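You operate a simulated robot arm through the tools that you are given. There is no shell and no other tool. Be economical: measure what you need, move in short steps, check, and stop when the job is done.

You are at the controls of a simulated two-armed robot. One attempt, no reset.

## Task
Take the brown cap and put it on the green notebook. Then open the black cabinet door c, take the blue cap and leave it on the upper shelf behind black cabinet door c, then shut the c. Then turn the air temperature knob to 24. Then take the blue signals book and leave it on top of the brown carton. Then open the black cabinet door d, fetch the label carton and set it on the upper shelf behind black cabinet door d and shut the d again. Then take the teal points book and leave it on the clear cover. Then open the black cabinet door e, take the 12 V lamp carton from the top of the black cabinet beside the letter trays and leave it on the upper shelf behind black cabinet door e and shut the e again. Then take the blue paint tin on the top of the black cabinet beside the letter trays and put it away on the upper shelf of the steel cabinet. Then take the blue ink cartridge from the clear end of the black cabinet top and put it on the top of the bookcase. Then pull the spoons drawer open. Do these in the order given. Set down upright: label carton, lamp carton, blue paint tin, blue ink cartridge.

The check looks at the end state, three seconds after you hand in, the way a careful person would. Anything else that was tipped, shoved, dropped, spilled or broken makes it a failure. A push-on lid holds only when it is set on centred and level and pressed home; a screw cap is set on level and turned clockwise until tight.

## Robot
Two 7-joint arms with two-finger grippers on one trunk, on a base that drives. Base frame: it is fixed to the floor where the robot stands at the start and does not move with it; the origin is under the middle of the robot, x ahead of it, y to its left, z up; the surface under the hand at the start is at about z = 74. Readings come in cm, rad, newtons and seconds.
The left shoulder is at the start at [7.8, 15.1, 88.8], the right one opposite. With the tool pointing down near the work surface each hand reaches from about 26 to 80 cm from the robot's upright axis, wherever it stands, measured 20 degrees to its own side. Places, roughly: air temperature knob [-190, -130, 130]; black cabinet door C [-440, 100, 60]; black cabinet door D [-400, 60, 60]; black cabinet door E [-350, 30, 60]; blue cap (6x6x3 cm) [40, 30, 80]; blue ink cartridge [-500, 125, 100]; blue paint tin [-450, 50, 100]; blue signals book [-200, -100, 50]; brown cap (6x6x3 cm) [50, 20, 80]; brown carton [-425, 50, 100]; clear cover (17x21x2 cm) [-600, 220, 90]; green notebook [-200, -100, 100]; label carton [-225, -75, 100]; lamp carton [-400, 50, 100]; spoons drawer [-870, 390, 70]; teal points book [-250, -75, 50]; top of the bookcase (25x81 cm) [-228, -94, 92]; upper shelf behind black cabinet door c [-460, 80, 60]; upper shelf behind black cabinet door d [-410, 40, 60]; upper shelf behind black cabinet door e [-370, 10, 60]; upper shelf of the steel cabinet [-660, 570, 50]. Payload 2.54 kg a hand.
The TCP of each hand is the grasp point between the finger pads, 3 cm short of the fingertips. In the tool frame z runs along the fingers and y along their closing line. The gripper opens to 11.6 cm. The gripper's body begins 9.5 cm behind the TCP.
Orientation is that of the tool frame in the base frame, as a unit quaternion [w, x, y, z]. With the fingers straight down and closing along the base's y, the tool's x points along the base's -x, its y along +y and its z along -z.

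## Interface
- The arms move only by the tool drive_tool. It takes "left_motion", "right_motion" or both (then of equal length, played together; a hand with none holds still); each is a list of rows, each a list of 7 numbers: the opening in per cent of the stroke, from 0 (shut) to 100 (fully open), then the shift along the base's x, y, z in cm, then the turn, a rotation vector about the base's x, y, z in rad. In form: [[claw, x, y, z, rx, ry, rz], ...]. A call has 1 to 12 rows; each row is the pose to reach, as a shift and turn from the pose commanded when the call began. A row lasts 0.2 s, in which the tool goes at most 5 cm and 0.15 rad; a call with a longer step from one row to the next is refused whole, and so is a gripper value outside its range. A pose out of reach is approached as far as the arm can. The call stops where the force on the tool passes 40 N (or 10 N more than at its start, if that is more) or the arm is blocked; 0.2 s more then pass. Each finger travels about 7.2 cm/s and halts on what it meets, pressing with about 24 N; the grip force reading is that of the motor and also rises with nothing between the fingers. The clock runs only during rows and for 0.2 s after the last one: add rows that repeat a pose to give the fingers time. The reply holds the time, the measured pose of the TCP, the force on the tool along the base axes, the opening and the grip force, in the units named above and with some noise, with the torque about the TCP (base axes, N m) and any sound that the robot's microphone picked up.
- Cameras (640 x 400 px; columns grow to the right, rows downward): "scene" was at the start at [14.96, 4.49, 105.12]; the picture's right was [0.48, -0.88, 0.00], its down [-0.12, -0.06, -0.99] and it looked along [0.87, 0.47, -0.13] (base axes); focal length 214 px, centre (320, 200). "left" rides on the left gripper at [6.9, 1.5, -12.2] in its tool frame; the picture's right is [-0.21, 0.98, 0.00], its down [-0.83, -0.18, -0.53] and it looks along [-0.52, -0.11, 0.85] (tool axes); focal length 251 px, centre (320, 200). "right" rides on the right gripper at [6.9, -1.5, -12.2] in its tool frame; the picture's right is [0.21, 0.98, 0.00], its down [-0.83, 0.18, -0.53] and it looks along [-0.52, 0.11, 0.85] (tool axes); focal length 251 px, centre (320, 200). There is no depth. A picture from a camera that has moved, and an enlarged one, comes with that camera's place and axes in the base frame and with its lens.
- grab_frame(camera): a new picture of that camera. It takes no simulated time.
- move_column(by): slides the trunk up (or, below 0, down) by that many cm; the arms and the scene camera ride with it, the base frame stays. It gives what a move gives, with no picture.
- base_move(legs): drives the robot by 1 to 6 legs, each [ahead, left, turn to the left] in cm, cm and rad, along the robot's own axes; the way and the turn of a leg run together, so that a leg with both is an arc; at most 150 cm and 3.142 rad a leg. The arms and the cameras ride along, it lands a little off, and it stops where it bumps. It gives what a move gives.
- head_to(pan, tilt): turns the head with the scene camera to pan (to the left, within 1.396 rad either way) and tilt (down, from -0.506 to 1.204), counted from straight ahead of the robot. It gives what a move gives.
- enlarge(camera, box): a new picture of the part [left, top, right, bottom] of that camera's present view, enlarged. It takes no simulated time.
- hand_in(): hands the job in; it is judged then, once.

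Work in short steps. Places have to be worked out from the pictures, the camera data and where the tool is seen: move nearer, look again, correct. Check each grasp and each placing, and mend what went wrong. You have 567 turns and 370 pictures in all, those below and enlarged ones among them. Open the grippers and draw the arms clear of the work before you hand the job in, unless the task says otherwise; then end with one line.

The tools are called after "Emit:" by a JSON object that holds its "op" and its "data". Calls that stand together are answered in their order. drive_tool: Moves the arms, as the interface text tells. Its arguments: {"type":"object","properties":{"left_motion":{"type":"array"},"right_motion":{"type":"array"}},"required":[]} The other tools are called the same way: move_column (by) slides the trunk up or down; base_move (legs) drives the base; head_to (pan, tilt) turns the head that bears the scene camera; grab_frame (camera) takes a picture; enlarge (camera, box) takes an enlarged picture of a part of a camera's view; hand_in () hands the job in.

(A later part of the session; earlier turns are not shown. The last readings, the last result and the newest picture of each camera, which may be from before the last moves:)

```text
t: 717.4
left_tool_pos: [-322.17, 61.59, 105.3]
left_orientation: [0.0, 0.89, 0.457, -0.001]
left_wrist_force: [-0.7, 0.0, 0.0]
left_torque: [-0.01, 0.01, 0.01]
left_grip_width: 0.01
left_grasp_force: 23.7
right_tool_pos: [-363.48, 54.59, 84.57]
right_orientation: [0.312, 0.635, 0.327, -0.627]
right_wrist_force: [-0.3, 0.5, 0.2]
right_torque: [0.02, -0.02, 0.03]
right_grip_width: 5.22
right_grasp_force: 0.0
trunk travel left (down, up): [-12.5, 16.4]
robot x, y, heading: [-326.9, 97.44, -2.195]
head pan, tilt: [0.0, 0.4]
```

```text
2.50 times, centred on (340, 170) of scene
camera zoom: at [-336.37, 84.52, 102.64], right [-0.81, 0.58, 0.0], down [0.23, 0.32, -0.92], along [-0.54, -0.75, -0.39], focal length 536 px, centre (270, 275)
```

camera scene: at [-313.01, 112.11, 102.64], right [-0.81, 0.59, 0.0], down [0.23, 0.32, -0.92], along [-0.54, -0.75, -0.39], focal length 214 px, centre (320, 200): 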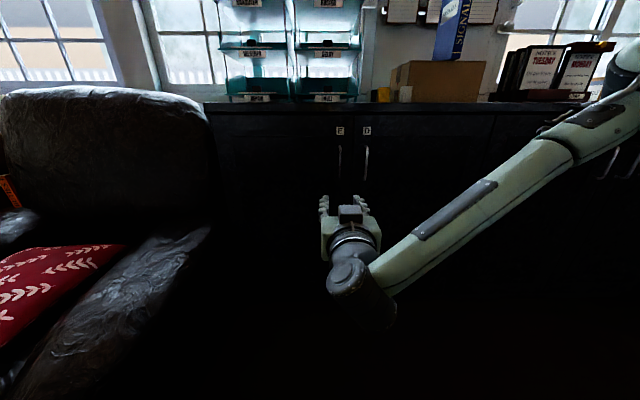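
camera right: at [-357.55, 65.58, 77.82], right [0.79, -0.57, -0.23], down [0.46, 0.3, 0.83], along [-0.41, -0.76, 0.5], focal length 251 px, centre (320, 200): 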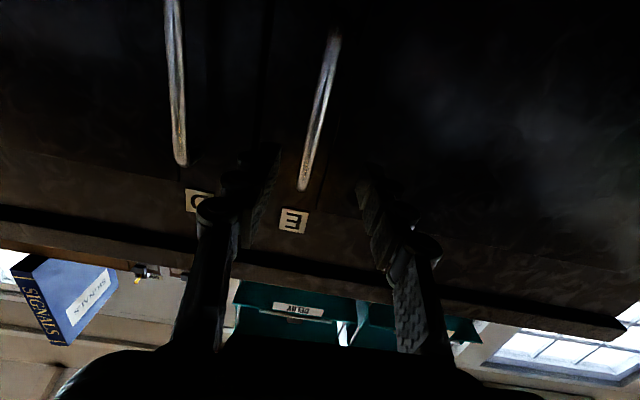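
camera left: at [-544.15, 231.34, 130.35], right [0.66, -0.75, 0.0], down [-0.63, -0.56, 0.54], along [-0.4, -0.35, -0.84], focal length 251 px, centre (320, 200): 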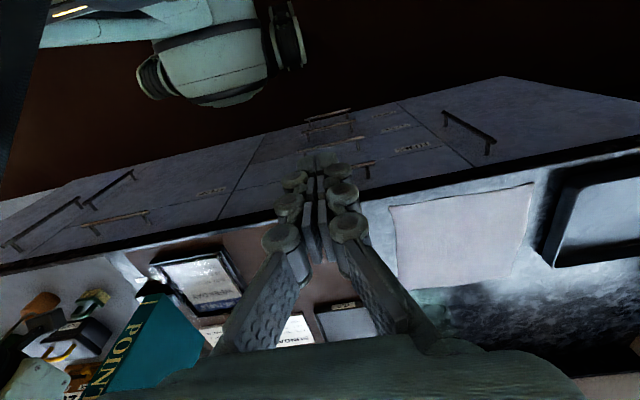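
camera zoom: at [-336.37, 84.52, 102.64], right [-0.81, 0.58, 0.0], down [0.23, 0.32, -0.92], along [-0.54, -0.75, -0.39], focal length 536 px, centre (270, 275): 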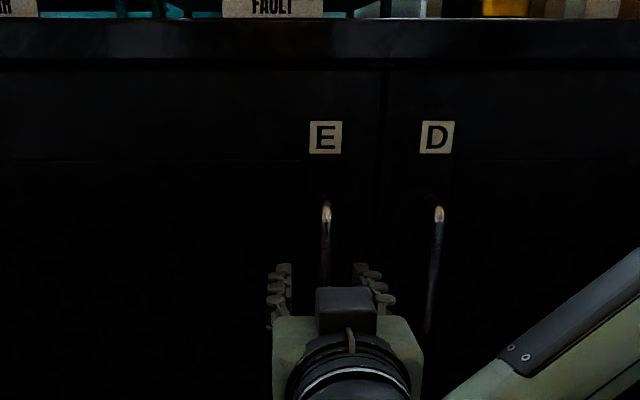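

Centred. Forward 9.3 and close.

Emit:
{"op": "base_move", "data": {"legs": [[9, -0.4, 0]]}}

Emit:
{"op": "drive_tool", "data": {"right_motion": [[30, 0.2, 0.2, 0, 0, 0, 0], [10, 0.2, 0.2, 0, 0, 0, 0], [0, 0.2, 0.2, 0, 0, 0, 0], [0, 0.2, 0.2, 0, 0, 0, 0]]}}

Emit:
{"op": "grab_frame", "data": {"camera": "right"}}

```text
t: 718.6
left_tool_pos: [-327.63, 54.88, 105.28]
left_orientation: [0.001, 0.89, 0.455, -0.002]
left_wrist_force: [1.1, 0.3, -0.1]
left_torque: [-0.02, -0.01, -0.01]
left_grip_width: 0.01
left_grasp_force: 24.4
right_tool_pos: [-368.79, 48.44, 84.63]
right_orientation: [0.312, 0.636, 0.326, -0.626]
right_wrist_force: [-11.4, 21.1, 1.6]
right_torque: [-0.71, -0.26, -0.05]
right_grip_width: 1.0
right_grasp_force: 33.8
trunk travel left (down, up): [-12.5, 16.4]
robot x, y, heading: [-332.16, 90.49, -2.196]
head pan, tilt: [0.0, 0.4]
stopped in leg 1: the force on the tool passed its limit at 54 N (the readings are from after the stop); the commanded pose is now the measured one
```

```text
t: 719.6
left_tool_pos: [-327.72, 54.89, 105.29]
left_orientation: [0.001, 0.89, 0.456, 0.0]
left_wrist_force: [0.2, -0.3, 0.3]
left_torque: [-0.02, 0.03, 0.0]
left_grip_width: 0.01
left_grasp_force: 24.5
right_tool_pos: [-368.67, 48.61, 84.55]
right_orientation: [0.312, 0.636, 0.327, -0.625]
right_wrist_force: [-26.9, 20.4, 1.3]
right_torque: [0.05, -0.61, 0.02]
right_grip_width: 1.03
right_grasp_force: 35.6
trunk travel left (down, up): [-12.5, 16.4]
robot x, y, heading: [-332.23, 91.11, -2.199]
head pan, tilt: [0.0, 0.4]
```

```text
170 pictures are left
camera right: at [-362.73, 59.49, 77.76], right [0.79, -0.57, -0.23], down [0.46, 0.3, 0.84], along [-0.41, -0.76, 0.5], focal length 251 px, centre (320, 200)
```

right: 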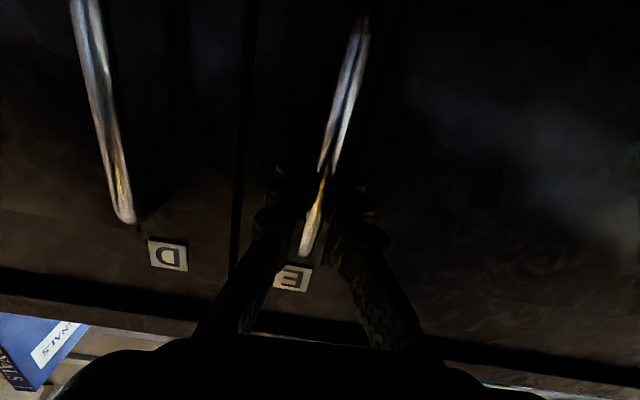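

Gripped. Pull with the base along the arc (hinge at left).

Emit:
{"op": "base_move", "data": {"legs": [[-7.5, 0.6, 0]]}}

Emit:
{"op": "base_move", "data": {"legs": [[-7, 1.6, 0]]}}

Emit:
{"op": "base_move", "data": {"legs": [[-7, 2.5, 0]]}}

Emit:
{"op": "base_move", "data": {"legs": [[-6.3, 3.6, 0]]}}

Emit:
{"op": "grab_frame", "data": {"camera": "scene"}}

```text
t: 720.6
left_tool_pos: [-322.85, 60.48, 105.32]
left_orientation: [0.001, 0.89, 0.456, -0.001]
left_wrist_force: [0.5, 0.0, 0.3]
left_torque: [0.02, 0.01, 0.01]
left_grip_width: 0.0
left_grasp_force: 24.1
right_tool_pos: [-363.38, 54.02, 84.57]
right_orientation: [0.316, 0.634, 0.329, -0.624]
right_wrist_force: [-14.4, 16.1, -3.2]
right_torque: [-0.42, -0.51, 0.03]
right_grip_width: 1.06
right_grasp_force: 36.2
trunk travel left (down, up): [-12.5, 16.4]
robot x, y, heading: [-327.62, 96.09, -2.196]
head pan, tilt: [0.0, 0.4]
```

```text
t: 721.7
left_tool_pos: [-317.22, 64.94, 105.25]
left_orientation: [-0.002, 0.889, 0.458, -0.001]
left_wrist_force: [-0.4, 0.3, 0.0]
left_torque: [-0.02, 0.02, -0.02]
left_grip_width: 0.01
left_grasp_force: 24.1
right_tool_pos: [-357.65, 58.44, 84.49]
right_orientation: [0.315, 0.634, 0.333, -0.623]
right_wrist_force: [11.9, -16.6, -1.5]
right_torque: [-0.46, -0.53, -0.09]
right_grip_width: 1.05
right_grasp_force: 36.6
trunk travel left (down, up): [-12.5, 16.4]
robot x, y, heading: [-322.31, 100.82, -2.192]
head pan, tilt: [0.0, 0.4]
```

```text
t: 722.8
left_tool_pos: [-311.24, 68.98, 105.18]
left_orientation: [-0.001, 0.889, 0.457, -0.002]
left_wrist_force: [0.0, -0.1, 0.5]
left_torque: [-0.02, 0.01, 0.0]
left_grip_width: 0.0
left_grasp_force: 23.4
right_tool_pos: [-351.19, 62.17, 84.53]
right_orientation: [0.324, 0.632, 0.337, -0.619]
right_wrist_force: [2.1, -2.8, -3.0]
right_torque: [-0.43, -0.48, 0.04]
right_grip_width: 1.04
right_grasp_force: 36.1
trunk travel left (down, up): [-12.5, 16.4]
robot x, y, heading: [-315.76, 105.01, -2.194]
head pan, tilt: [0.0, 0.4]
stopped in leg 1: the force on the tool passed its limit at 44 N (the readings are from after the stop); the commanded pose is now the measured one
```

```text
t: 724.2
left_tool_pos: [-304.5, 72.02, 105.24]
left_orientation: [0.0, 0.889, 0.459, -0.001]
left_wrist_force: [-0.1, 0.6, -0.4]
left_torque: [0.02, -0.02, 0.0]
left_grip_width: 0.0
left_grasp_force: 23.8
right_tool_pos: [-344.16, 64.85, 84.57]
right_orientation: [0.328, 0.631, 0.34, -0.616]
right_wrist_force: [0.9, -3.8, -4.8]
right_torque: [-0.43, -0.34, 0.0]
right_grip_width: 1.02
right_grasp_force: 36.5
trunk travel left (down, up): [-12.5, 16.4]
robot x, y, heading: [-309.26, 108.39, -2.193]
head pan, tilt: [0.0, 0.4]
stopped in leg 1: the force on the tool passed its limit at 42 N (the readings are from after the stop); the commanded pose is now the measured one
```

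```text
169 pictures are left
camera scene: at [-318.81, 94.99, 102.63], right [-0.81, 0.58, 0.0], down [0.23, 0.32, -0.92], along [-0.53, -0.75, -0.39], focal length 214 px, centre (320, 200)
```

scene: 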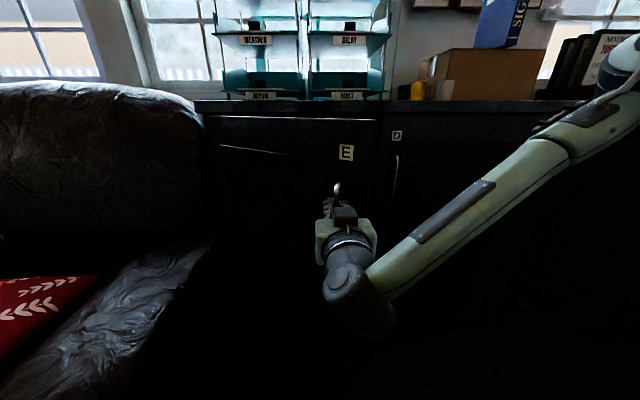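

Good progress (~0.65 rad). Two more pulls.

Emit:
{"op": "base_move", "data": {"legs": [[-5.5, 4.6, 0]]}}

Emit:
{"op": "base_move", "data": {"legs": [[-4.8, 5.4, 0]]}}

Emit:
{"op": "grab_frame", "data": {"camera": "scene"}}

Emit:
{"op": "grab_frame", "data": {"camera": "left"}}

```text
t: 725.3
left_tool_pos: [-297.57, 73.69, 105.06]
left_orientation: [-0.001, 0.888, 0.459, -0.001]
left_wrist_force: [1.1, -0.7, 0.3]
left_torque: [-0.03, -0.01, 0.0]
left_grip_width: 0.0
left_grasp_force: 24.1
right_tool_pos: [-337.26, 66.34, 84.54]
right_orientation: [0.33, 0.629, 0.342, -0.616]
right_wrist_force: [4.6, -36.4, -3.1]
right_torque: [-0.36, -0.36, -0.15]
right_grip_width: 1.06
right_grasp_force: 36.4
trunk travel left (down, up): [-12.5, 16.4]
robot x, y, heading: [-302.64, 109.99, -2.189]
head pan, tilt: [0.0, 0.4]
```

```text
t: 726.5
left_tool_pos: [-290.52, 74.37, 105.09]
left_orientation: [-0.001, 0.889, 0.458, -0.001]
left_wrist_force: [0.4, -0.8, -0.9]
left_torque: [0.0, 0.0, 0.0]
left_grip_width: 0.0
left_grasp_force: 24.0
right_tool_pos: [-330.02, 67.21, 84.53]
right_orientation: [0.33, 0.629, 0.341, -0.616]
right_wrist_force: [0.4, -19.6, -5.1]
right_torque: [-0.6, 0.0, 0.1]
right_grip_width: 1.0
right_grasp_force: 37.2
trunk travel left (down, up): [-12.5, 16.4]
robot x, y, heading: [-295.28, 110.81, -2.196]
head pan, tilt: [0.0, 0.4]
```

```text
168 pictures are left
camera scene: at [-304.79, 97.39, 102.61], right [-0.81, 0.58, 0.0], down [0.23, 0.32, -0.92], along [-0.53, -0.75, -0.39], focal length 214 px, centre (320, 200)
```

scene: 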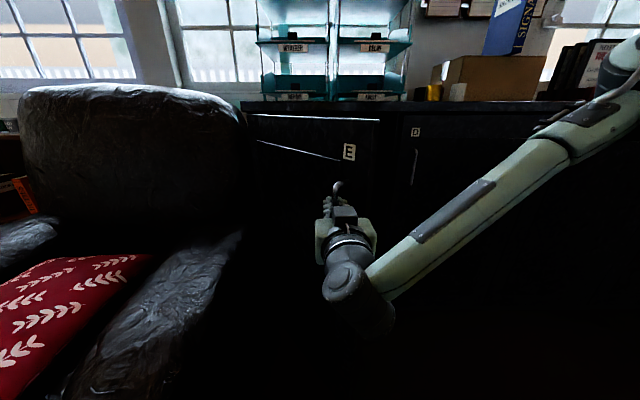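

```text
167 pictures are left
camera left: at [-285.3, 79.17, 117.25], right [0.67, -0.74, 0.0], down [-0.63, -0.57, 0.53], along [-0.4, -0.36, -0.85], focal length 251 px, centre (320, 200)
```

left: 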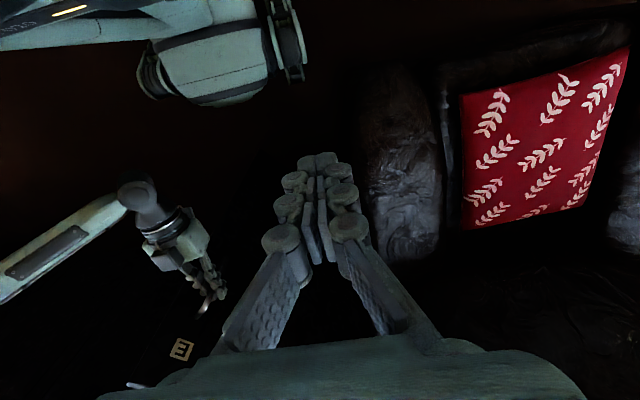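

Door E at ~0.95 rad; the pull still works. Two more.

Emit:
{"op": "base_move", "data": {"legs": [[-3.6, 5.8, 0]]}}

Emit:
{"op": "base_move", "data": {"legs": [[-2.8, 6.2, 0]]}}

Emit:
{"op": "grab_frame", "data": {"camera": "scene"}}

```text
t: 727.7
left_tool_pos: [-283.68, 74.0, 105.21]
left_orientation: [-0.001, 0.888, 0.459, 0.0]
left_wrist_force: [0.2, 0.9, -0.3]
left_torque: [0.01, -0.02, 0.01]
left_grip_width: 0.0
left_grasp_force: 24.0
right_tool_pos: [-323.22, 66.61, 84.61]
right_orientation: [0.33, 0.629, 0.341, -0.615]
right_wrist_force: [-2.2, -15.7, -6.5]
right_torque: [-0.4, -0.46, 0.08]
right_grip_width: 0.91
right_grasp_force: 36.8
trunk travel left (down, up): [-12.5, 16.4]
robot x, y, heading: [-288.89, 110.25, -2.189]
head pan, tilt: [0.0, 0.4]
```

```text
t: 729.0
left_tool_pos: [-277.23, 72.63, 105.17]
left_orientation: [-0.001, 0.889, 0.458, 0.001]
left_wrist_force: [-0.4, 0.5, -0.4]
left_torque: [-0.03, 0.05, 0.02]
left_grip_width: 0.01
left_grasp_force: 24.3
right_tool_pos: [-316.64, 65.42, 84.44]
right_orientation: [0.331, 0.629, 0.34, -0.616]
right_wrist_force: [-6.7, -22.6, -4.4]
right_torque: [-0.41, -0.45, 0.01]
right_grip_width: 0.91
right_grasp_force: 36.4
trunk travel left (down, up): [-12.5, 16.4]
robot x, y, heading: [-282.42, 108.85, -2.188]
head pan, tilt: [0.0, 0.4]
```

```text
166 pictures are left
camera scene: at [-291.49, 95.65, 102.6], right [-0.81, 0.58, 0.0], down [0.23, 0.32, -0.92], along [-0.53, -0.75, -0.39], focal length 214 px, centre (320, 200)
```

scene: 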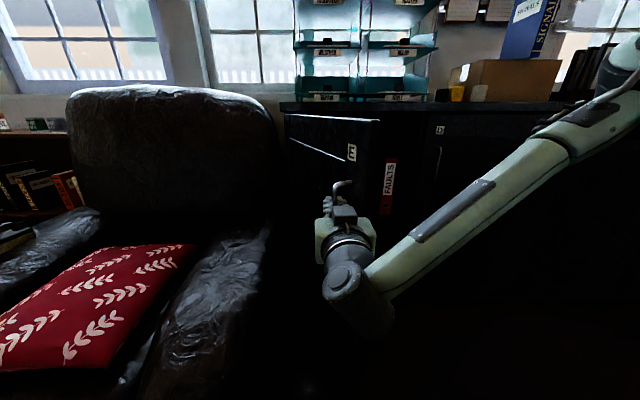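

~72° now, binder FAULTS visible inside. Two more small pulls to near 90°.

Emit:
{"op": "base_move", "data": {"legs": [[-2, 6.4, 0]]}}

Emit:
{"op": "base_move", "data": {"legs": [[-1, 6.5, 0]]}}

Emit:
{"op": "grab_frame", "data": {"camera": "scene"}}

```text
t: 730.3
left_tool_pos: [-271.05, 70.56, 105.04]
left_orientation: [-0.001, 0.889, 0.459, 0.0]
left_wrist_force: [-0.7, 0.5, -0.2]
left_torque: [-0.03, -0.02, 0.02]
left_grip_width: 0.0
left_grasp_force: 24.3
right_tool_pos: [-310.61, 63.07, 84.71]
right_orientation: [0.33, 0.63, 0.338, -0.616]
right_wrist_force: [-15.1, -35.7, -4.1]
right_torque: [-0.47, -0.2, 0.03]
right_grip_width: 0.93
right_grasp_force: 37.4
trunk travel left (down, up): [-12.5, 16.4]
robot x, y, heading: [-275.8, 107.17, -2.184]
head pan, tilt: [0.0, 0.4]
```

```text
t: 731.6
left_tool_pos: [-265.06, 67.62, 105.06]
left_orientation: [-0.001, 0.889, 0.459, 0.0]
left_wrist_force: [-0.1, 0.5, 0.2]
left_torque: [0.0, 0.0, -0.01]
left_grip_width: 0.01
left_grasp_force: 24.2
right_tool_pos: [-304.8, 60.24, 84.64]
right_orientation: [0.33, 0.63, 0.337, -0.617]
right_wrist_force: [-15.5, -27.9, -9.5]
right_torque: [-0.44, -0.02, 0.01]
right_grip_width: 0.91
right_grasp_force: 36.5
trunk travel left (down, up): [-12.5, 16.4]
robot x, y, heading: [-269.9, 103.87, -2.189]
head pan, tilt: [0.0, 0.4]
```

```text
165 pictures are left
camera scene: at [-279.45, 90.58, 102.58], right [-0.81, 0.58, 0.0], down [0.23, 0.32, -0.92], along [-0.53, -0.75, -0.39], focal length 214 px, centre (320, 200)
```

scene: 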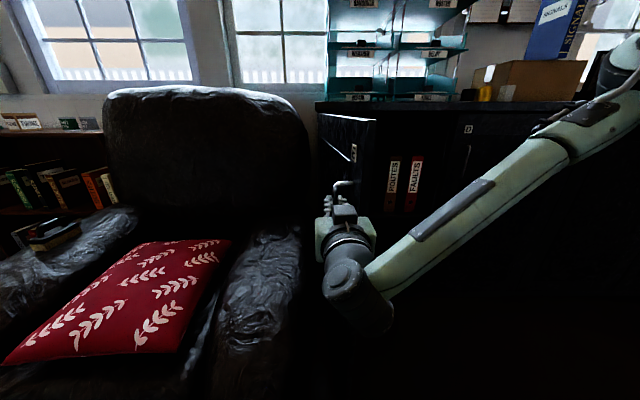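

Door E is open ~87°. Release the handle and back off 15.

Emit:
{"op": "drive_tool", "data": {"right_motion": [[20, 0, 0, 0, 0, 0, 0], [45, 0, 0, 0, 0, 0, 0], [70, 0, 0, 0, 0, 0, 0], [70, 0, 0, 0, 0, 0, 0]]}}

Emit:
{"op": "base_move", "data": {"legs": [[-4, -2, 0], [-13, 0, 0]]}}

Emit:
{"op": "grab_frame", "data": {"camera": "scene"}}

```text
t: 732.6
left_tool_pos: [-265.0, 67.91, 105.13]
left_orientation: [0.0, 0.889, 0.459, -0.002]
left_wrist_force: [0.0, 1.3, 0.2]
left_torque: [0.0, -0.02, -0.04]
left_grip_width: 0.0
left_grasp_force: 24.1
right_tool_pos: [-304.78, 60.4, 84.8]
right_orientation: [0.332, 0.628, 0.338, -0.617]
right_wrist_force: [0.0, -0.3, 0.3]
right_torque: [0.03, 0.0, 0.02]
right_grip_width: 8.12
right_grasp_force: 0.0
trunk travel left (down, up): [-12.5, 16.4]
robot x, y, heading: [-270.05, 103.48, -2.189]
head pan, tilt: [0.0, 0.4]
```

```text
t: 734.4
left_tool_pos: [-256.78, 82.83, 105.36]
left_orientation: [-0.001, 0.889, 0.459, -0.002]
left_wrist_force: [0.6, 0.0, -0.3]
left_torque: [-0.06, 0.0, 0.01]
left_grip_width: 0.0
left_grasp_force: 23.8
right_tool_pos: [-296.5, 75.44, 84.81]
right_orientation: [0.332, 0.628, 0.338, -0.618]
right_wrist_force: [-0.5, -0.3, 0.2]
right_torque: [0.0, -0.01, -0.03]
right_grip_width: 8.09
right_grasp_force: 0.1
trunk travel left (down, up): [-12.5, 16.4]
robot x, y, heading: [-262.06, 118.86, -2.188]
head pan, tilt: [0.0, 0.4]
```

```text
164 pictures are left
camera scene: at [-271.12, 105.75, 102.65], right [-0.81, 0.58, 0.0], down [0.23, 0.32, -0.92], along [-0.53, -0.75, -0.39], focal length 214 px, centre (320, 200)
```

scene: 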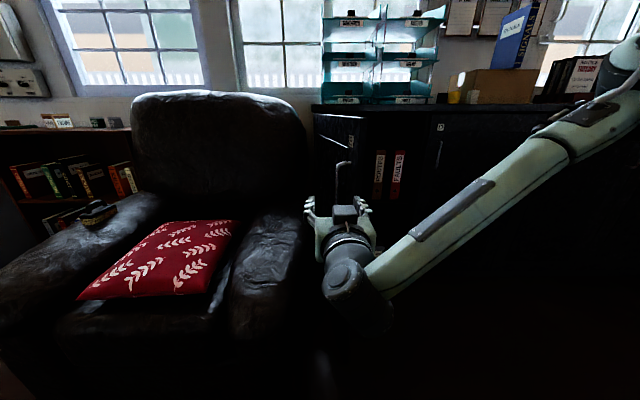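

Raise the trunk 14 and re-pose the right hand to pitched-down (0.5 rad) for picking the lamp carton.

Emit:
{"op": "move_column", "data": {"by": 14}}

Emit:
{"op": "drive_tool", "data": {"right_motion": [[70, 0.9, 1.2, 2.9, 0.108, -0.079, 0], [70, 1.7, 2.4, 5.8, 0.216, -0.158, 0], [70, 2.6, 3.7, 8.6, 0.324, -0.236, 0], [70, 3.5, 4.9, 11.5, 0.432, -0.315, 0], [70, 4.3, 6.1, 14.4, 0.539, -0.394, 0], [70, 5.2, 7.3, 17.3, 0.647, -0.473, 0], [70, 6.1, 8.6, 20.1, 0.755, -0.551, 0], [70, 6.9, 9.8, 23, 0.863, -0.63, 0]]}}

Emit:
{"op": "base_move", "data": {"legs": [[0, -68, -0.015]]}}

Emit:
{"op": "head_to", "data": {"pan": 0.0, "tilt": 0.3}}

Emit:
{"op": "grab_frame", "data": {"camera": "scene"}}

```text
t: 736.0
left_tool_pos: [-256.87, 82.67, 119.22]
left_orientation: [-0.001, 0.889, 0.458, -0.001]
left_wrist_force: [0.6, 0.1, 0.3]
left_torque: [-0.01, -0.01, 0.03]
left_grip_width: 0.0
left_grasp_force: 23.8
right_tool_pos: [-296.5, 75.28, 98.81]
right_orientation: [0.331, 0.628, 0.337, -0.618]
right_wrist_force: [0.3, -0.1, -0.3]
right_torque: [0.01, 0.0, -0.01]
right_grip_width: 8.12
right_grasp_force: 0.1
trunk travel left (down, up): [-26.5, 2.4]
robot x, y, heading: [-261.88, 118.77, -2.186]
head pan, tilt: [0.0, 0.4]
```

```text
t: 737.8
left_tool_pos: [-256.75, 82.82, 119.25]
left_orientation: [0.0, 0.889, 0.458, -0.001]
left_wrist_force: [0.3, -0.6, -0.4]
left_torque: [-0.01, 0.03, 0.01]
left_grip_width: 0.0
left_grasp_force: 23.9
right_tool_pos: [-289.49, 85.17, 121.76]
right_orientation: [0.127, 0.862, 0.446, -0.202]
right_wrist_force: [0.0, 0.2, 0.2]
right_torque: [0.01, 0.0, 0.0]
right_grip_width: 8.16
right_grasp_force: 0.0
trunk travel left (down, up): [-26.5, 2.4]
robot x, y, heading: [-262.02, 119.02, -2.19]
head pan, tilt: [0.0, 0.4]
```

```text
t: 744.8
left_tool_pos: [-312.52, 122.71, 119.23]
left_orientation: [0.0, 0.893, 0.45, -0.001]
left_wrist_force: [-0.4, -0.4, -0.4]
left_torque: [-0.01, -0.01, -0.01]
left_grip_width: 0.0
left_grasp_force: 24.0
right_tool_pos: [-345.2, 125.72, 121.7]
right_orientation: [0.126, 0.867, 0.437, -0.205]
right_wrist_force: [-0.7, 0.1, -0.3]
right_torque: [0.0, 0.02, -0.05]
right_grip_width: 8.12
right_grasp_force: 0.1
trunk travel left (down, up): [-26.5, 2.4]
robot x, y, heading: [-316.75, 158.65, -2.209]
head pan, tilt: [0.0, 0.4]
```

```text
t: 745.5
left_tool_pos: [-312.56, 122.69, 119.2]
left_orientation: [-0.001, 0.893, 0.45, -0.002]
left_wrist_force: [-0.1, -0.2, 0.8]
left_torque: [-0.02, 0.02, 0.02]
left_grip_width: 0.02
left_grasp_force: 24.2
right_tool_pos: [-345.19, 125.71, 121.7]
right_orientation: [0.125, 0.867, 0.436, -0.206]
right_wrist_force: [0.0, 0.0, 0.5]
right_torque: [-0.01, 0.0, 0.01]
right_grip_width: 8.1
right_grasp_force: 0.0
trunk travel left (down, up): [-26.5, 2.4]
robot x, y, heading: [-316.99, 158.62, -2.209]
head pan, tilt: [0.0, 0.3]
```

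```text
163 pictures are left
camera scene: at [-326.42, 145.87, 117.56], right [-0.8, 0.6, 0.0], down [0.18, 0.24, -0.96], along [-0.57, -0.77, -0.3], focal length 214 px, centre (320, 200)
```

scene: 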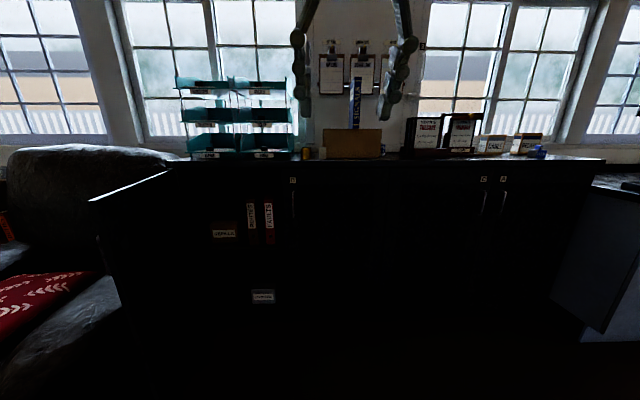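

Zoom on cabinet E's interior and the counter items.

Emit:
{"op": "enlarge", "data": {"camera": "scene", "box": [170, 160, 330, 310]}}

Emit:
{"op": "enlarge", "data": {"camera": "scene", "box": [270, 120, 400, 175]}}

```text
2.67 times, centred on (250, 235) of scene
camera zoom: at [-326.42, 145.87, 117.56], right [-0.8, 0.6, 0.0], down [0.18, 0.24, -0.96], along [-0.57, -0.77, -0.3], focal length 572 px, centre (507, 107)
```

zoom: 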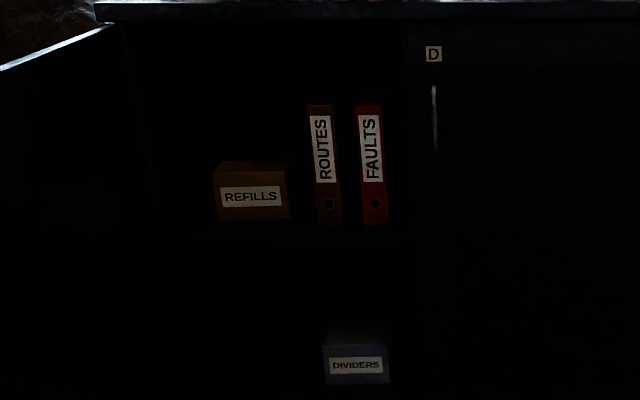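

```text
4.92 times, centred on (335, 148) of scene
camera zoom: at [-326.42, 145.87, 117.56], right [-0.8, 0.6, 0.0], down [0.18, 0.24, -0.96], along [-0.57, -0.77, -0.3], focal length 1056 px, centre (246, 458)
```

zoom: 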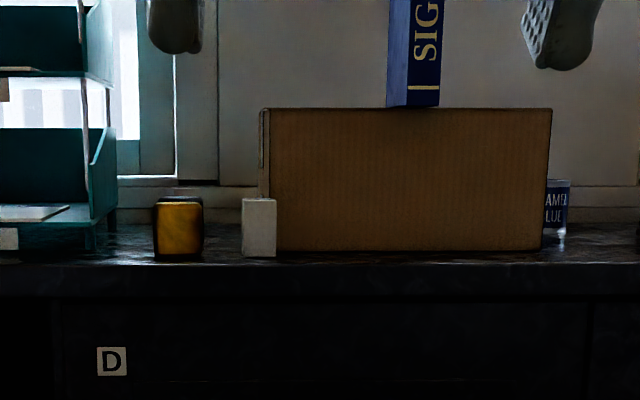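

The E shelf is crowded (REFILLS, ROUTES, FAULTS). I inspect from closer and lower to measure the gaps.

Emit:
{"op": "move_column", "data": {"by": -20}}

Emit:
{"op": "base_move", "data": {"legs": [[22, 20, 0]]}}

Emit:
{"op": "head_to", "data": {"pan": 0.05, "tilt": 0.35}}

Emit:
{"op": "enlarge", "data": {"camera": "scene", "box": [200, 120, 440, 270]}}

```text
t: 747.6
left_tool_pos: [-312.64, 122.64, 99.16]
left_orientation: [0.0, 0.893, 0.45, -0.001]
left_wrist_force: [-0.7, -0.2, 0.3]
left_torque: [-0.04, 0.0, 0.01]
left_grip_width: 0.0
left_grasp_force: 23.6
right_tool_pos: [-345.38, 125.67, 101.84]
right_orientation: [0.126, 0.867, 0.437, -0.205]
right_wrist_force: [-0.3, -0.6, -0.3]
right_torque: [0.02, -0.02, 0.03]
right_grip_width: 8.11
right_grasp_force: 0.1
trunk travel left (down, up): [-6.5, 22.4]
robot x, y, heading: [-316.67, 158.75, -2.21]
head pan, tilt: [0.0, 0.3]
```

```text
t: 750.2
left_tool_pos: [-309.53, 93.5, 99.21]
left_orientation: [0.0, 0.892, 0.451, -0.001]
left_wrist_force: [0.2, 0.1, -0.3]
left_torque: [-0.01, -0.01, 0.0]
left_grip_width: 0.0
left_grasp_force: 24.1
right_tool_pos: [-342.23, 96.34, 101.63]
right_orientation: [0.125, 0.867, 0.437, -0.206]
right_wrist_force: [0.1, 0.2, 0.4]
right_torque: [0.01, 0.01, -0.03]
right_grip_width: 8.11
right_grasp_force: 0.0
trunk travel left (down, up): [-6.5, 22.4]
robot x, y, heading: [-314.04, 129.93, -2.209]
head pan, tilt: [0.0, 0.3]
```

```text
t: 750.8
left_tool_pos: [-309.63, 93.39, 99.16]
left_orientation: [0.0, 0.893, 0.45, -0.002]
left_wrist_force: [0.8, 0.0, -0.4]
left_torque: [0.04, -0.01, 0.02]
left_grip_width: 0.0
left_grasp_force: 23.5
right_tool_pos: [-342.23, 96.34, 101.74]
right_orientation: [0.126, 0.866, 0.437, -0.206]
right_wrist_force: [0.1, 0.3, 0.7]
right_torque: [-0.04, -0.01, -0.04]
right_grip_width: 8.13
right_grasp_force: 0.0
trunk travel left (down, up): [-6.5, 22.4]
robot x, y, heading: [-313.99, 129.39, -2.211]
head pan, tilt: [0.051, 0.351]
```

```text
2.67 times, centred on (320, 195) of scene
camera zoom: at [-323.09, 116.33, 97.1], right [-0.83, 0.55, 0.0], down [0.19, 0.29, -0.94], along [-0.52, -0.78, -0.34], focal length 572 px, centre (320, 213)
```

zoom: 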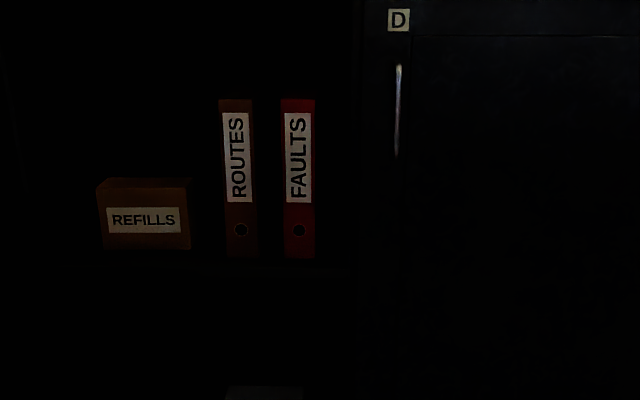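

The REFILLS–ROUTES gap is ~6.3 cm (s 301.5–307.8), enough for the ~4 cm lamp carton at the front of the shelf with care. First fetch the carton: raise trunk 20, move right 14, ahead 28.

Emit:
{"op": "move_column", "data": {"by": 20}}

Emit:
{"op": "base_move", "data": {"legs": [[28, -14, 0.006]]}}

Emit:
{"op": "head_to", "data": {"pan": -0.1, "tilt": 0.4}}

Emit:
{"op": "grab_frame", "data": {"camera": "scene"}}

Emit:
{"op": "grab_frame", "data": {"camera": "right"}}

```text
t: 753.0
left_tool_pos: [-309.59, 93.25, 119.18]
left_orientation: [0.0, 0.893, 0.451, -0.002]
left_wrist_force: [-0.1, 0.1, -0.2]
left_torque: [-0.04, 0.01, 0.01]
left_grip_width: 0.0
left_grasp_force: 23.9
right_tool_pos: [-342.29, 96.38, 121.81]
right_orientation: [0.126, 0.867, 0.437, -0.204]
right_wrist_force: [-0.2, -0.3, -1.4]
right_torque: [0.0, 0.01, 0.0]
right_grip_width: 8.11
right_grasp_force: 0.0
trunk travel left (down, up): [-26.5, 2.4]
robot x, y, heading: [-313.65, 129.57, -2.21]
head pan, tilt: [0.051, 0.351]
```

```text
t: 755.1
left_tool_pos: [-337.33, 79.11, 119.18]
left_orientation: [-0.001, 0.892, 0.453, -0.002]
left_wrist_force: [-0.5, -0.7, -1.0]
left_torque: [0.02, -0.03, 0.01]
left_grip_width: 0.0
left_grasp_force: 23.7
right_tool_pos: [-370.13, 81.85, 121.66]
right_orientation: [0.126, 0.866, 0.439, -0.205]
right_wrist_force: [0.4, -0.3, 0.1]
right_torque: [0.03, -0.04, 0.03]
right_grip_width: 8.16
right_grasp_force: 0.0
trunk travel left (down, up): [-26.5, 2.4]
robot x, y, heading: [-342.03, 115.39, -2.203]
head pan, tilt: [0.051, 0.351]
```

```text
t: 755.8
left_tool_pos: [-337.22, 79.14, 119.34]
left_orientation: [0.0, 0.891, 0.453, -0.002]
left_wrist_force: [0.7, 0.2, -0.4]
left_torque: [-0.01, 0.0, 0.02]
left_grip_width: 0.01
left_grasp_force: 23.6
right_tool_pos: [-369.96, 81.94, 121.79]
right_orientation: [0.127, 0.864, 0.441, -0.206]
right_wrist_force: [0.1, 0.3, -0.6]
right_torque: [-0.01, 0.02, 0.01]
right_grip_width: 8.1
right_grasp_force: 0.0
trunk travel left (down, up): [-26.5, 2.4]
robot x, y, heading: [-341.76, 115.04, -2.205]
head pan, tilt: [-0.099, 0.4]
```

```text
159 pictures are left
camera scene: at [-351.99, 102.88, 116.64], right [-0.74, 0.67, 0.0], down [0.26, 0.29, -0.92], along [-0.61, -0.69, -0.39], focal length 214 px, centre (320, 200)
```

scene: 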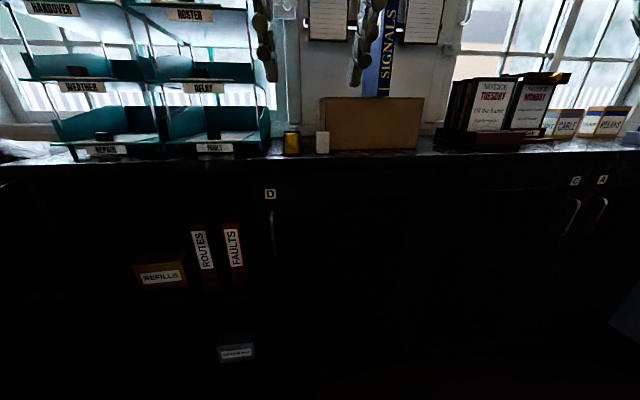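

```text
158 pictures are left
camera right: at [-364.73, 92.63, 129.15], right [0.91, -0.42, -0.06], down [-0.16, -0.48, 0.86], along [-0.39, -0.77, -0.5], focal length 251 px, centre (320, 200)
```

right: 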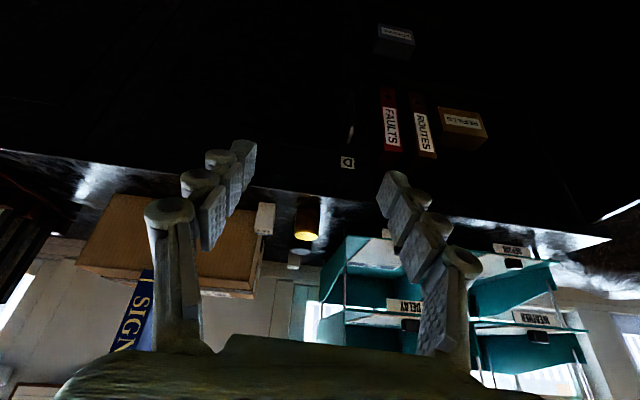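

Zoom in to confirm the lamp carton.

Emit:
{"op": "enlarge", "data": {"camera": "scene", "box": [270, 110, 350, 165]}}

Emit:
{"op": "enlarge", "data": {"camera": "right", "box": [200, 170, 360, 280]}}

```text
7.27 times, centred on (310, 138) of scene
camera zoom: at [-351.99, 102.88, 116.64], right [-0.74, 0.67, 0.0], down [0.26, 0.29, -0.92], along [-0.61, -0.69, -0.39], focal length 1560 px, centre (393, 654)
```

zoom: 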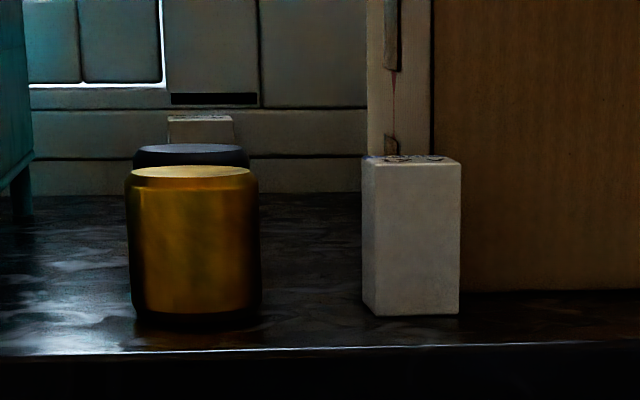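

```text
3.64 times, centred on (280, 225) of right
camera zoom: at [-364.73, 92.63, 129.15], right [0.91, -0.42, -0.06], down [-0.16, -0.48, 0.86], along [-0.39, -0.77, -0.5], focal length 914 px, centre (466, 109)
```

zoom: 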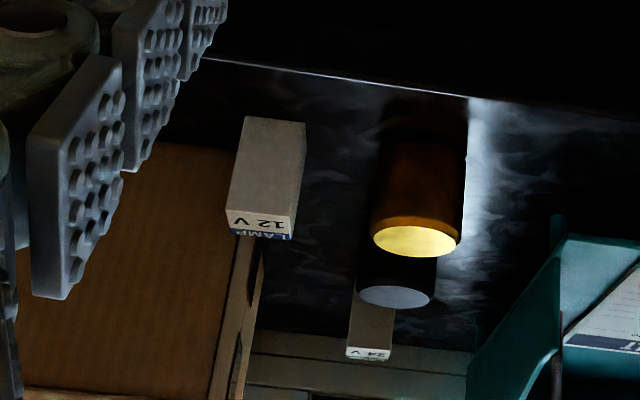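

Confirmed: "12 V LAMP" is the front white carton, ~3.6×3.5×6.7 cm at about (-396.6, 53.7). Base 17 ahead, then bring the right hand above it with a small levelling turn.

Emit:
{"op": "base_move", "data": {"legs": [[17, 0, 0]]}}

Emit:
{"op": "drive_tool", "data": {"right_motion": [[52, -4, -3, -1, 0.022, 0.031, -0.014], [52, -8, -6, -2, 0.022, 0.031, -0.014], [52, -12, -9.5, -3, 0.022, 0.031, -0.014], [52, -15.6, -13.6, -4, 0.022, 0.031, -0.014]]}}

Emit:
{"op": "grab_frame", "data": {"camera": "right"}}

Emit:
{"op": "grab_frame", "data": {"camera": "scene"}}

```text
t: 757.2
left_tool_pos: [-347.21, 65.51, 119.17]
left_orientation: [0.0, 0.891, 0.455, -0.001]
left_wrist_force: [-0.3, -0.6, -0.3]
left_torque: [0.03, -0.03, 0.0]
left_grip_width: 0.02
left_grasp_force: 24.1
right_tool_pos: [-379.9, 68.27, 121.74]
right_orientation: [0.126, 0.865, 0.441, -0.204]
right_wrist_force: [-0.5, 0.0, -0.5]
right_torque: [0.0, -0.01, 0.01]
right_grip_width: 8.14
right_grasp_force: 0.1
trunk travel left (down, up): [-26.5, 2.4]
robot x, y, heading: [-351.94, 101.48, -2.2]
head pan, tilt: [-0.099, 0.4]
```

```text
refused: row 1 steps farther than a row can; nothing moved
```

```text
155 pictures are left
camera right: at [-374.69, 78.88, 129.12], right [0.91, -0.41, -0.06], down [-0.16, -0.48, 0.86], along [-0.39, -0.77, -0.5], focal length 251 px, centre (320, 200)
```

right: 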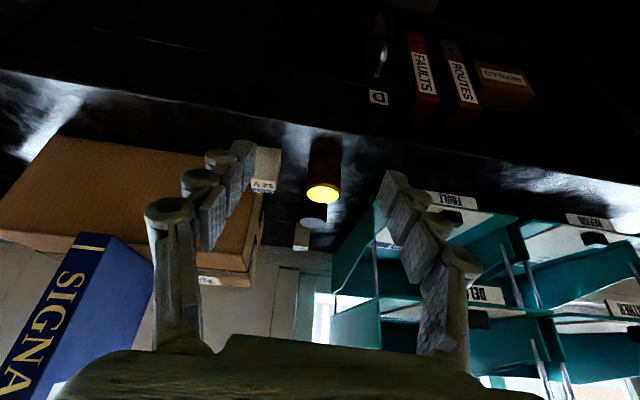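

```text
154 pictures are left
camera scene: at [-361.97, 89.16, 116.63], right [-0.75, 0.67, 0.0], down [0.26, 0.29, -0.92], along [-0.61, -0.69, -0.39], focal length 214 px, centre (320, 200)
```

scene: 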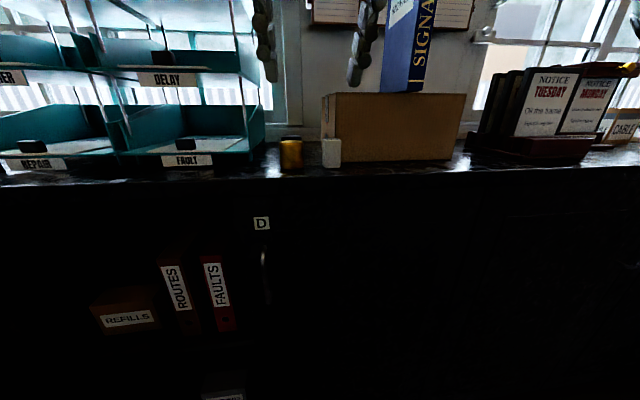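

Same with shorter steps.

Emit:
{"op": "drive_tool", "data": {"right_motion": [[52, -3.1, -2.7, -1, 0.022, 0.031, -0.014], [52, -6.3, -5.5, -2, 0.022, 0.031, -0.014], [52, -9.4, -8.2, -3, 0.022, 0.031, -0.014], [52, -12.5, -10.9, -3, 0.022, 0.031, -0.014], [52, -15.4, -13.3, -4, 0.022, 0.031, -0.014]]}}

Emit:
{"op": "grab_frame", "data": {"camera": "right"}}

Emit:
{"op": "enlarge", "data": {"camera": "scene", "box": [250, 70, 450, 190]}}

```text
t: 758.5
left_tool_pos: [-347.12, 65.61, 119.27]
left_orientation: [0.0, 0.891, 0.455, -0.002]
left_wrist_force: [-0.8, 0.0, 0.3]
left_torque: [0.0, -0.02, 0.03]
left_grip_width: 0.02
left_grasp_force: 24.4
right_tool_pos: [-395.28, 54.99, 117.83]
right_orientation: [0.109, 0.865, 0.439, -0.215]
right_wrist_force: [0.8, 1.9, 0.4]
right_torque: [0.0, -0.08, -0.1]
right_grip_width: 6.06
right_grasp_force: 0.1
trunk travel left (down, up): [-26.5, 2.4]
robot x, y, heading: [-352.17, 101.61, -2.198]
head pan, tilt: [-0.099, 0.4]
```

```text
153 pictures are left
camera right: at [-389.66, 65.55, 125.25], right [0.9, -0.42, -0.1], down [-0.14, -0.5, 0.86], along [-0.41, -0.76, -0.5], focal length 251 px, centre (320, 200)
```

right: 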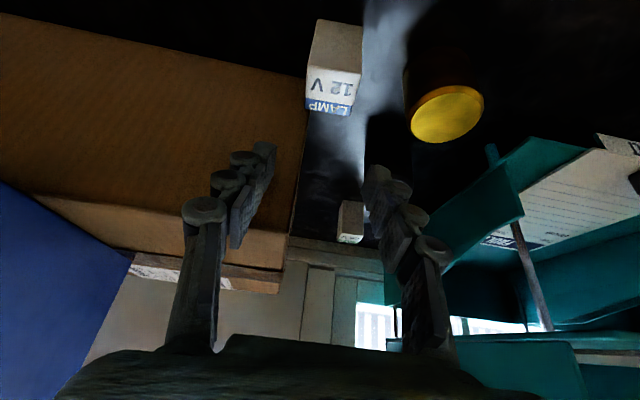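

```text
3.20 times, centred on (350, 130) of scene
camera zoom: at [-361.9, 89.26, 116.65], right [-0.75, 0.67, 0.0], down [0.26, 0.29, -0.92], along [-0.61, -0.69, -0.39], focal length 686 px, centre (224, 424)
```

zoom: 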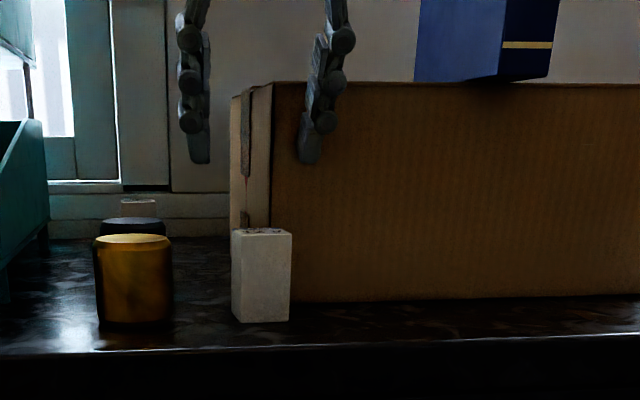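

Refined: carton top z≈110.9, centre q≈-187 (s 351.5), so the hand must come back 2.5 cm. Adjust and descend partway.

Emit:
{"op": "drive_tool", "data": {"right_motion": [[52, 1.5, 2, 0, 0, 0, 0], [52, 1.5, 2, -3, 0, 0, 0], [52, 1.5, 2, -5, 0, 0, 0]]}}

Emit:
{"op": "grab_frame", "data": {"camera": "right"}}

Emit:
{"op": "enlarge", "data": {"camera": "scene", "box": [250, 70, 450, 190]}}

```text
t: 759.2
left_tool_pos: [-347.1, 65.53, 119.11]
left_orientation: [0.0, 0.891, 0.455, -0.002]
left_wrist_force: [-0.5, 0.1, 0.3]
left_torque: [0.02, 0.01, 0.02]
left_grip_width: 0.0
left_grasp_force: 23.6
right_tool_pos: [-393.7, 57.01, 112.77]
right_orientation: [0.108, 0.866, 0.438, -0.214]
right_wrist_force: [-0.6, 1.2, -0.9]
right_torque: [0.02, 0.0, -0.01]
right_grip_width: 6.05
right_grasp_force: 0.0
trunk travel left (down, up): [-26.5, 2.4]
robot x, y, heading: [-351.79, 101.3, -2.202]
head pan, tilt: [-0.099, 0.4]
```

```text
151 pictures are left
camera right: at [-388.15, 67.47, 120.12], right [0.9, -0.42, -0.1], down [-0.14, -0.5, 0.86], along [-0.41, -0.76, -0.51], focal length 251 px, centre (320, 200)
```

right: 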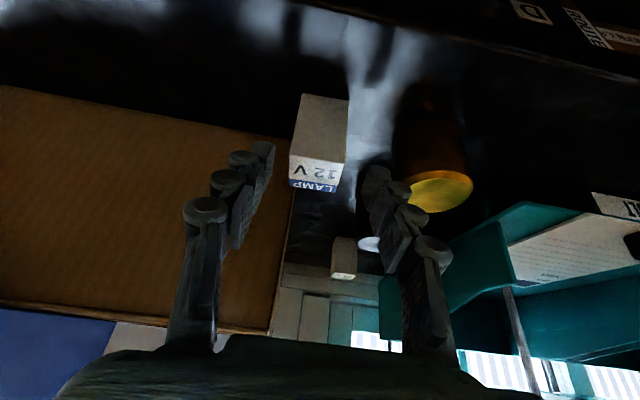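

```text
3.20 times, centred on (350, 130) of scene
camera zoom: at [-361.93, 89.22, 116.65], right [-0.75, 0.67, 0.0], down [0.26, 0.29, -0.92], along [-0.61, -0.69, -0.39], focal length 686 px, centre (224, 424)
```

zoom: 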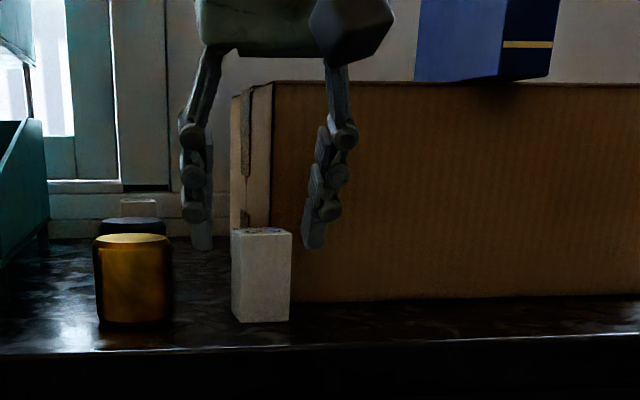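

Well centred. Descend 3.8 and close.

Emit:
{"op": "drive_tool", "data": {"right_motion": [[52, 0, 0, -2, 0, 0, 0], [52, 0, 0, -3.8, 0, 0, 0], [40, 0, 0, -3.8, 0, 0, 0], [28, 0, 0, -3.8, 0, 0, 0], [18, 0, 0, -3.8, 0, 0, 0], [14, 0, 0, -3.8, 0, 0, 0]]}}

Emit:
{"op": "enlarge", "data": {"camera": "scene", "box": [250, 70, 450, 190]}}

```text
t: 760.6
left_tool_pos: [-347.03, 65.34, 119.24]
left_orientation: [0.0, 0.891, 0.454, -0.002]
left_wrist_force: [0.1, -0.1, -0.3]
left_torque: [0.03, -0.01, -0.03]
left_grip_width: 0.01
left_grasp_force: 24.2
right_tool_pos: [-393.72, 56.83, 109.0]
right_orientation: [0.11, 0.866, 0.439, -0.214]
right_wrist_force: [-0.9, -0.3, -0.3]
right_torque: [0.02, 0.01, -0.02]
right_grip_width: 3.23
right_grasp_force: 24.1
trunk travel left (down, up): [-26.5, 2.4]
robot x, y, heading: [-351.76, 101.62, -2.2]
head pan, tilt: [-0.099, 0.4]
```

```text
3.20 times, centred on (350, 130) of scene
camera zoom: at [-361.93, 89.22, 116.64], right [-0.75, 0.67, 0.0], down [0.26, 0.29, -0.92], along [-0.61, -0.69, -0.39], focal length 686 px, centre (224, 424)
```

zoom: 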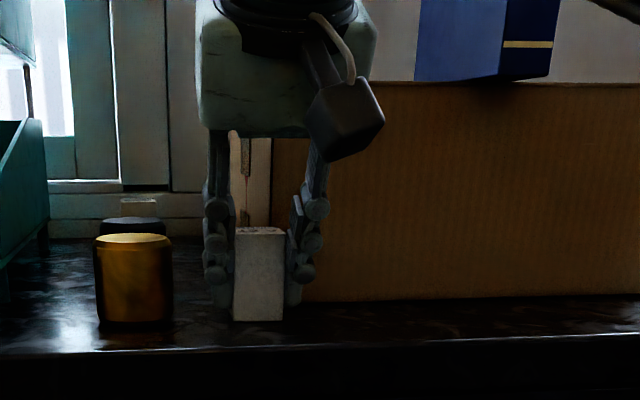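

Gripped (3.2 cm). Lift, retract, and back off.

Emit:
{"op": "drive_tool", "data": {"right_motion": [[14, 0, 0, 3, 0, 0, 0], [14, 0.3, 0.5, 6, 0, 0, 0], [14, 2, 2.8, 9, 0, 0, 0], [14, 4, 6, 10, 0, 0, 0], [14, 6.5, 9.5, 10, 0, 0, 0], [14, 9, 13, 10, 0, 0, 0]]}}

Emit:
{"op": "base_move", "data": {"legs": [[-45, 0, 0]]}}

Emit:
{"op": "grab_frame", "data": {"camera": "right"}}

```text
t: 762.0
left_tool_pos: [-347.04, 65.54, 119.23]
left_orientation: [0.0, 0.891, 0.454, -0.002]
left_wrist_force: [-0.9, 1.1, 0.5]
left_torque: [-0.03, -0.03, -0.03]
left_grip_width: 0.0
left_grasp_force: 23.8
right_tool_pos: [-384.65, 69.92, 119.06]
right_orientation: [0.11, 0.866, 0.439, -0.215]
right_wrist_force: [0.7, 0.4, -0.6]
right_torque: [-0.01, 0.02, 0.0]
right_grip_width: 3.25
right_grasp_force: 24.1
trunk travel left (down, up): [-26.5, 2.4]
robot x, y, heading: [-352.04, 101.59, -2.2]
head pan, tilt: [-0.099, 0.4]
```

```text
t: 764.8
left_tool_pos: [-320.53, 101.96, 119.15]
left_orientation: [0.0, 0.891, 0.454, -0.002]
left_wrist_force: [-0.1, -0.2, 0.1]
left_torque: [-0.06, -0.02, -0.02]
left_grip_width: 0.0
left_grasp_force: 23.5
right_tool_pos: [-358.1, 106.45, 119.03]
right_orientation: [0.109, 0.866, 0.439, -0.214]
right_wrist_force: [-0.6, -0.6, 0.8]
right_torque: [-0.01, 0.03, 0.0]
right_grip_width: 3.26
right_grasp_force: 23.8
trunk travel left (down, up): [-26.5, 2.4]
robot x, y, heading: [-325.08, 138.13, -2.204]
head pan, tilt: [-0.099, 0.4]
```

```text
148 pictures are left
camera right: at [-352.6, 116.84, 126.44], right [0.9, -0.42, -0.1], down [-0.14, -0.49, 0.86], along [-0.41, -0.76, -0.5], focal length 251 px, centre (320, 200)
```

right: 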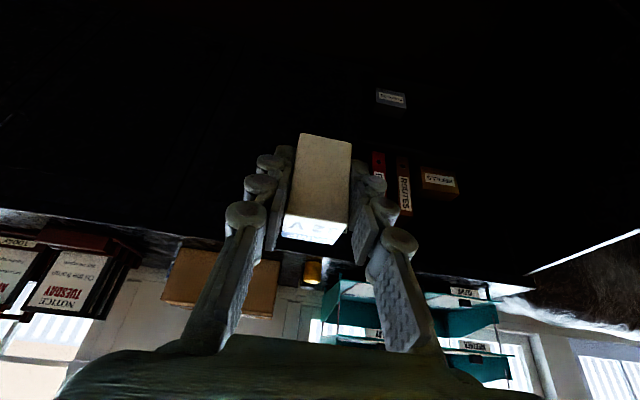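

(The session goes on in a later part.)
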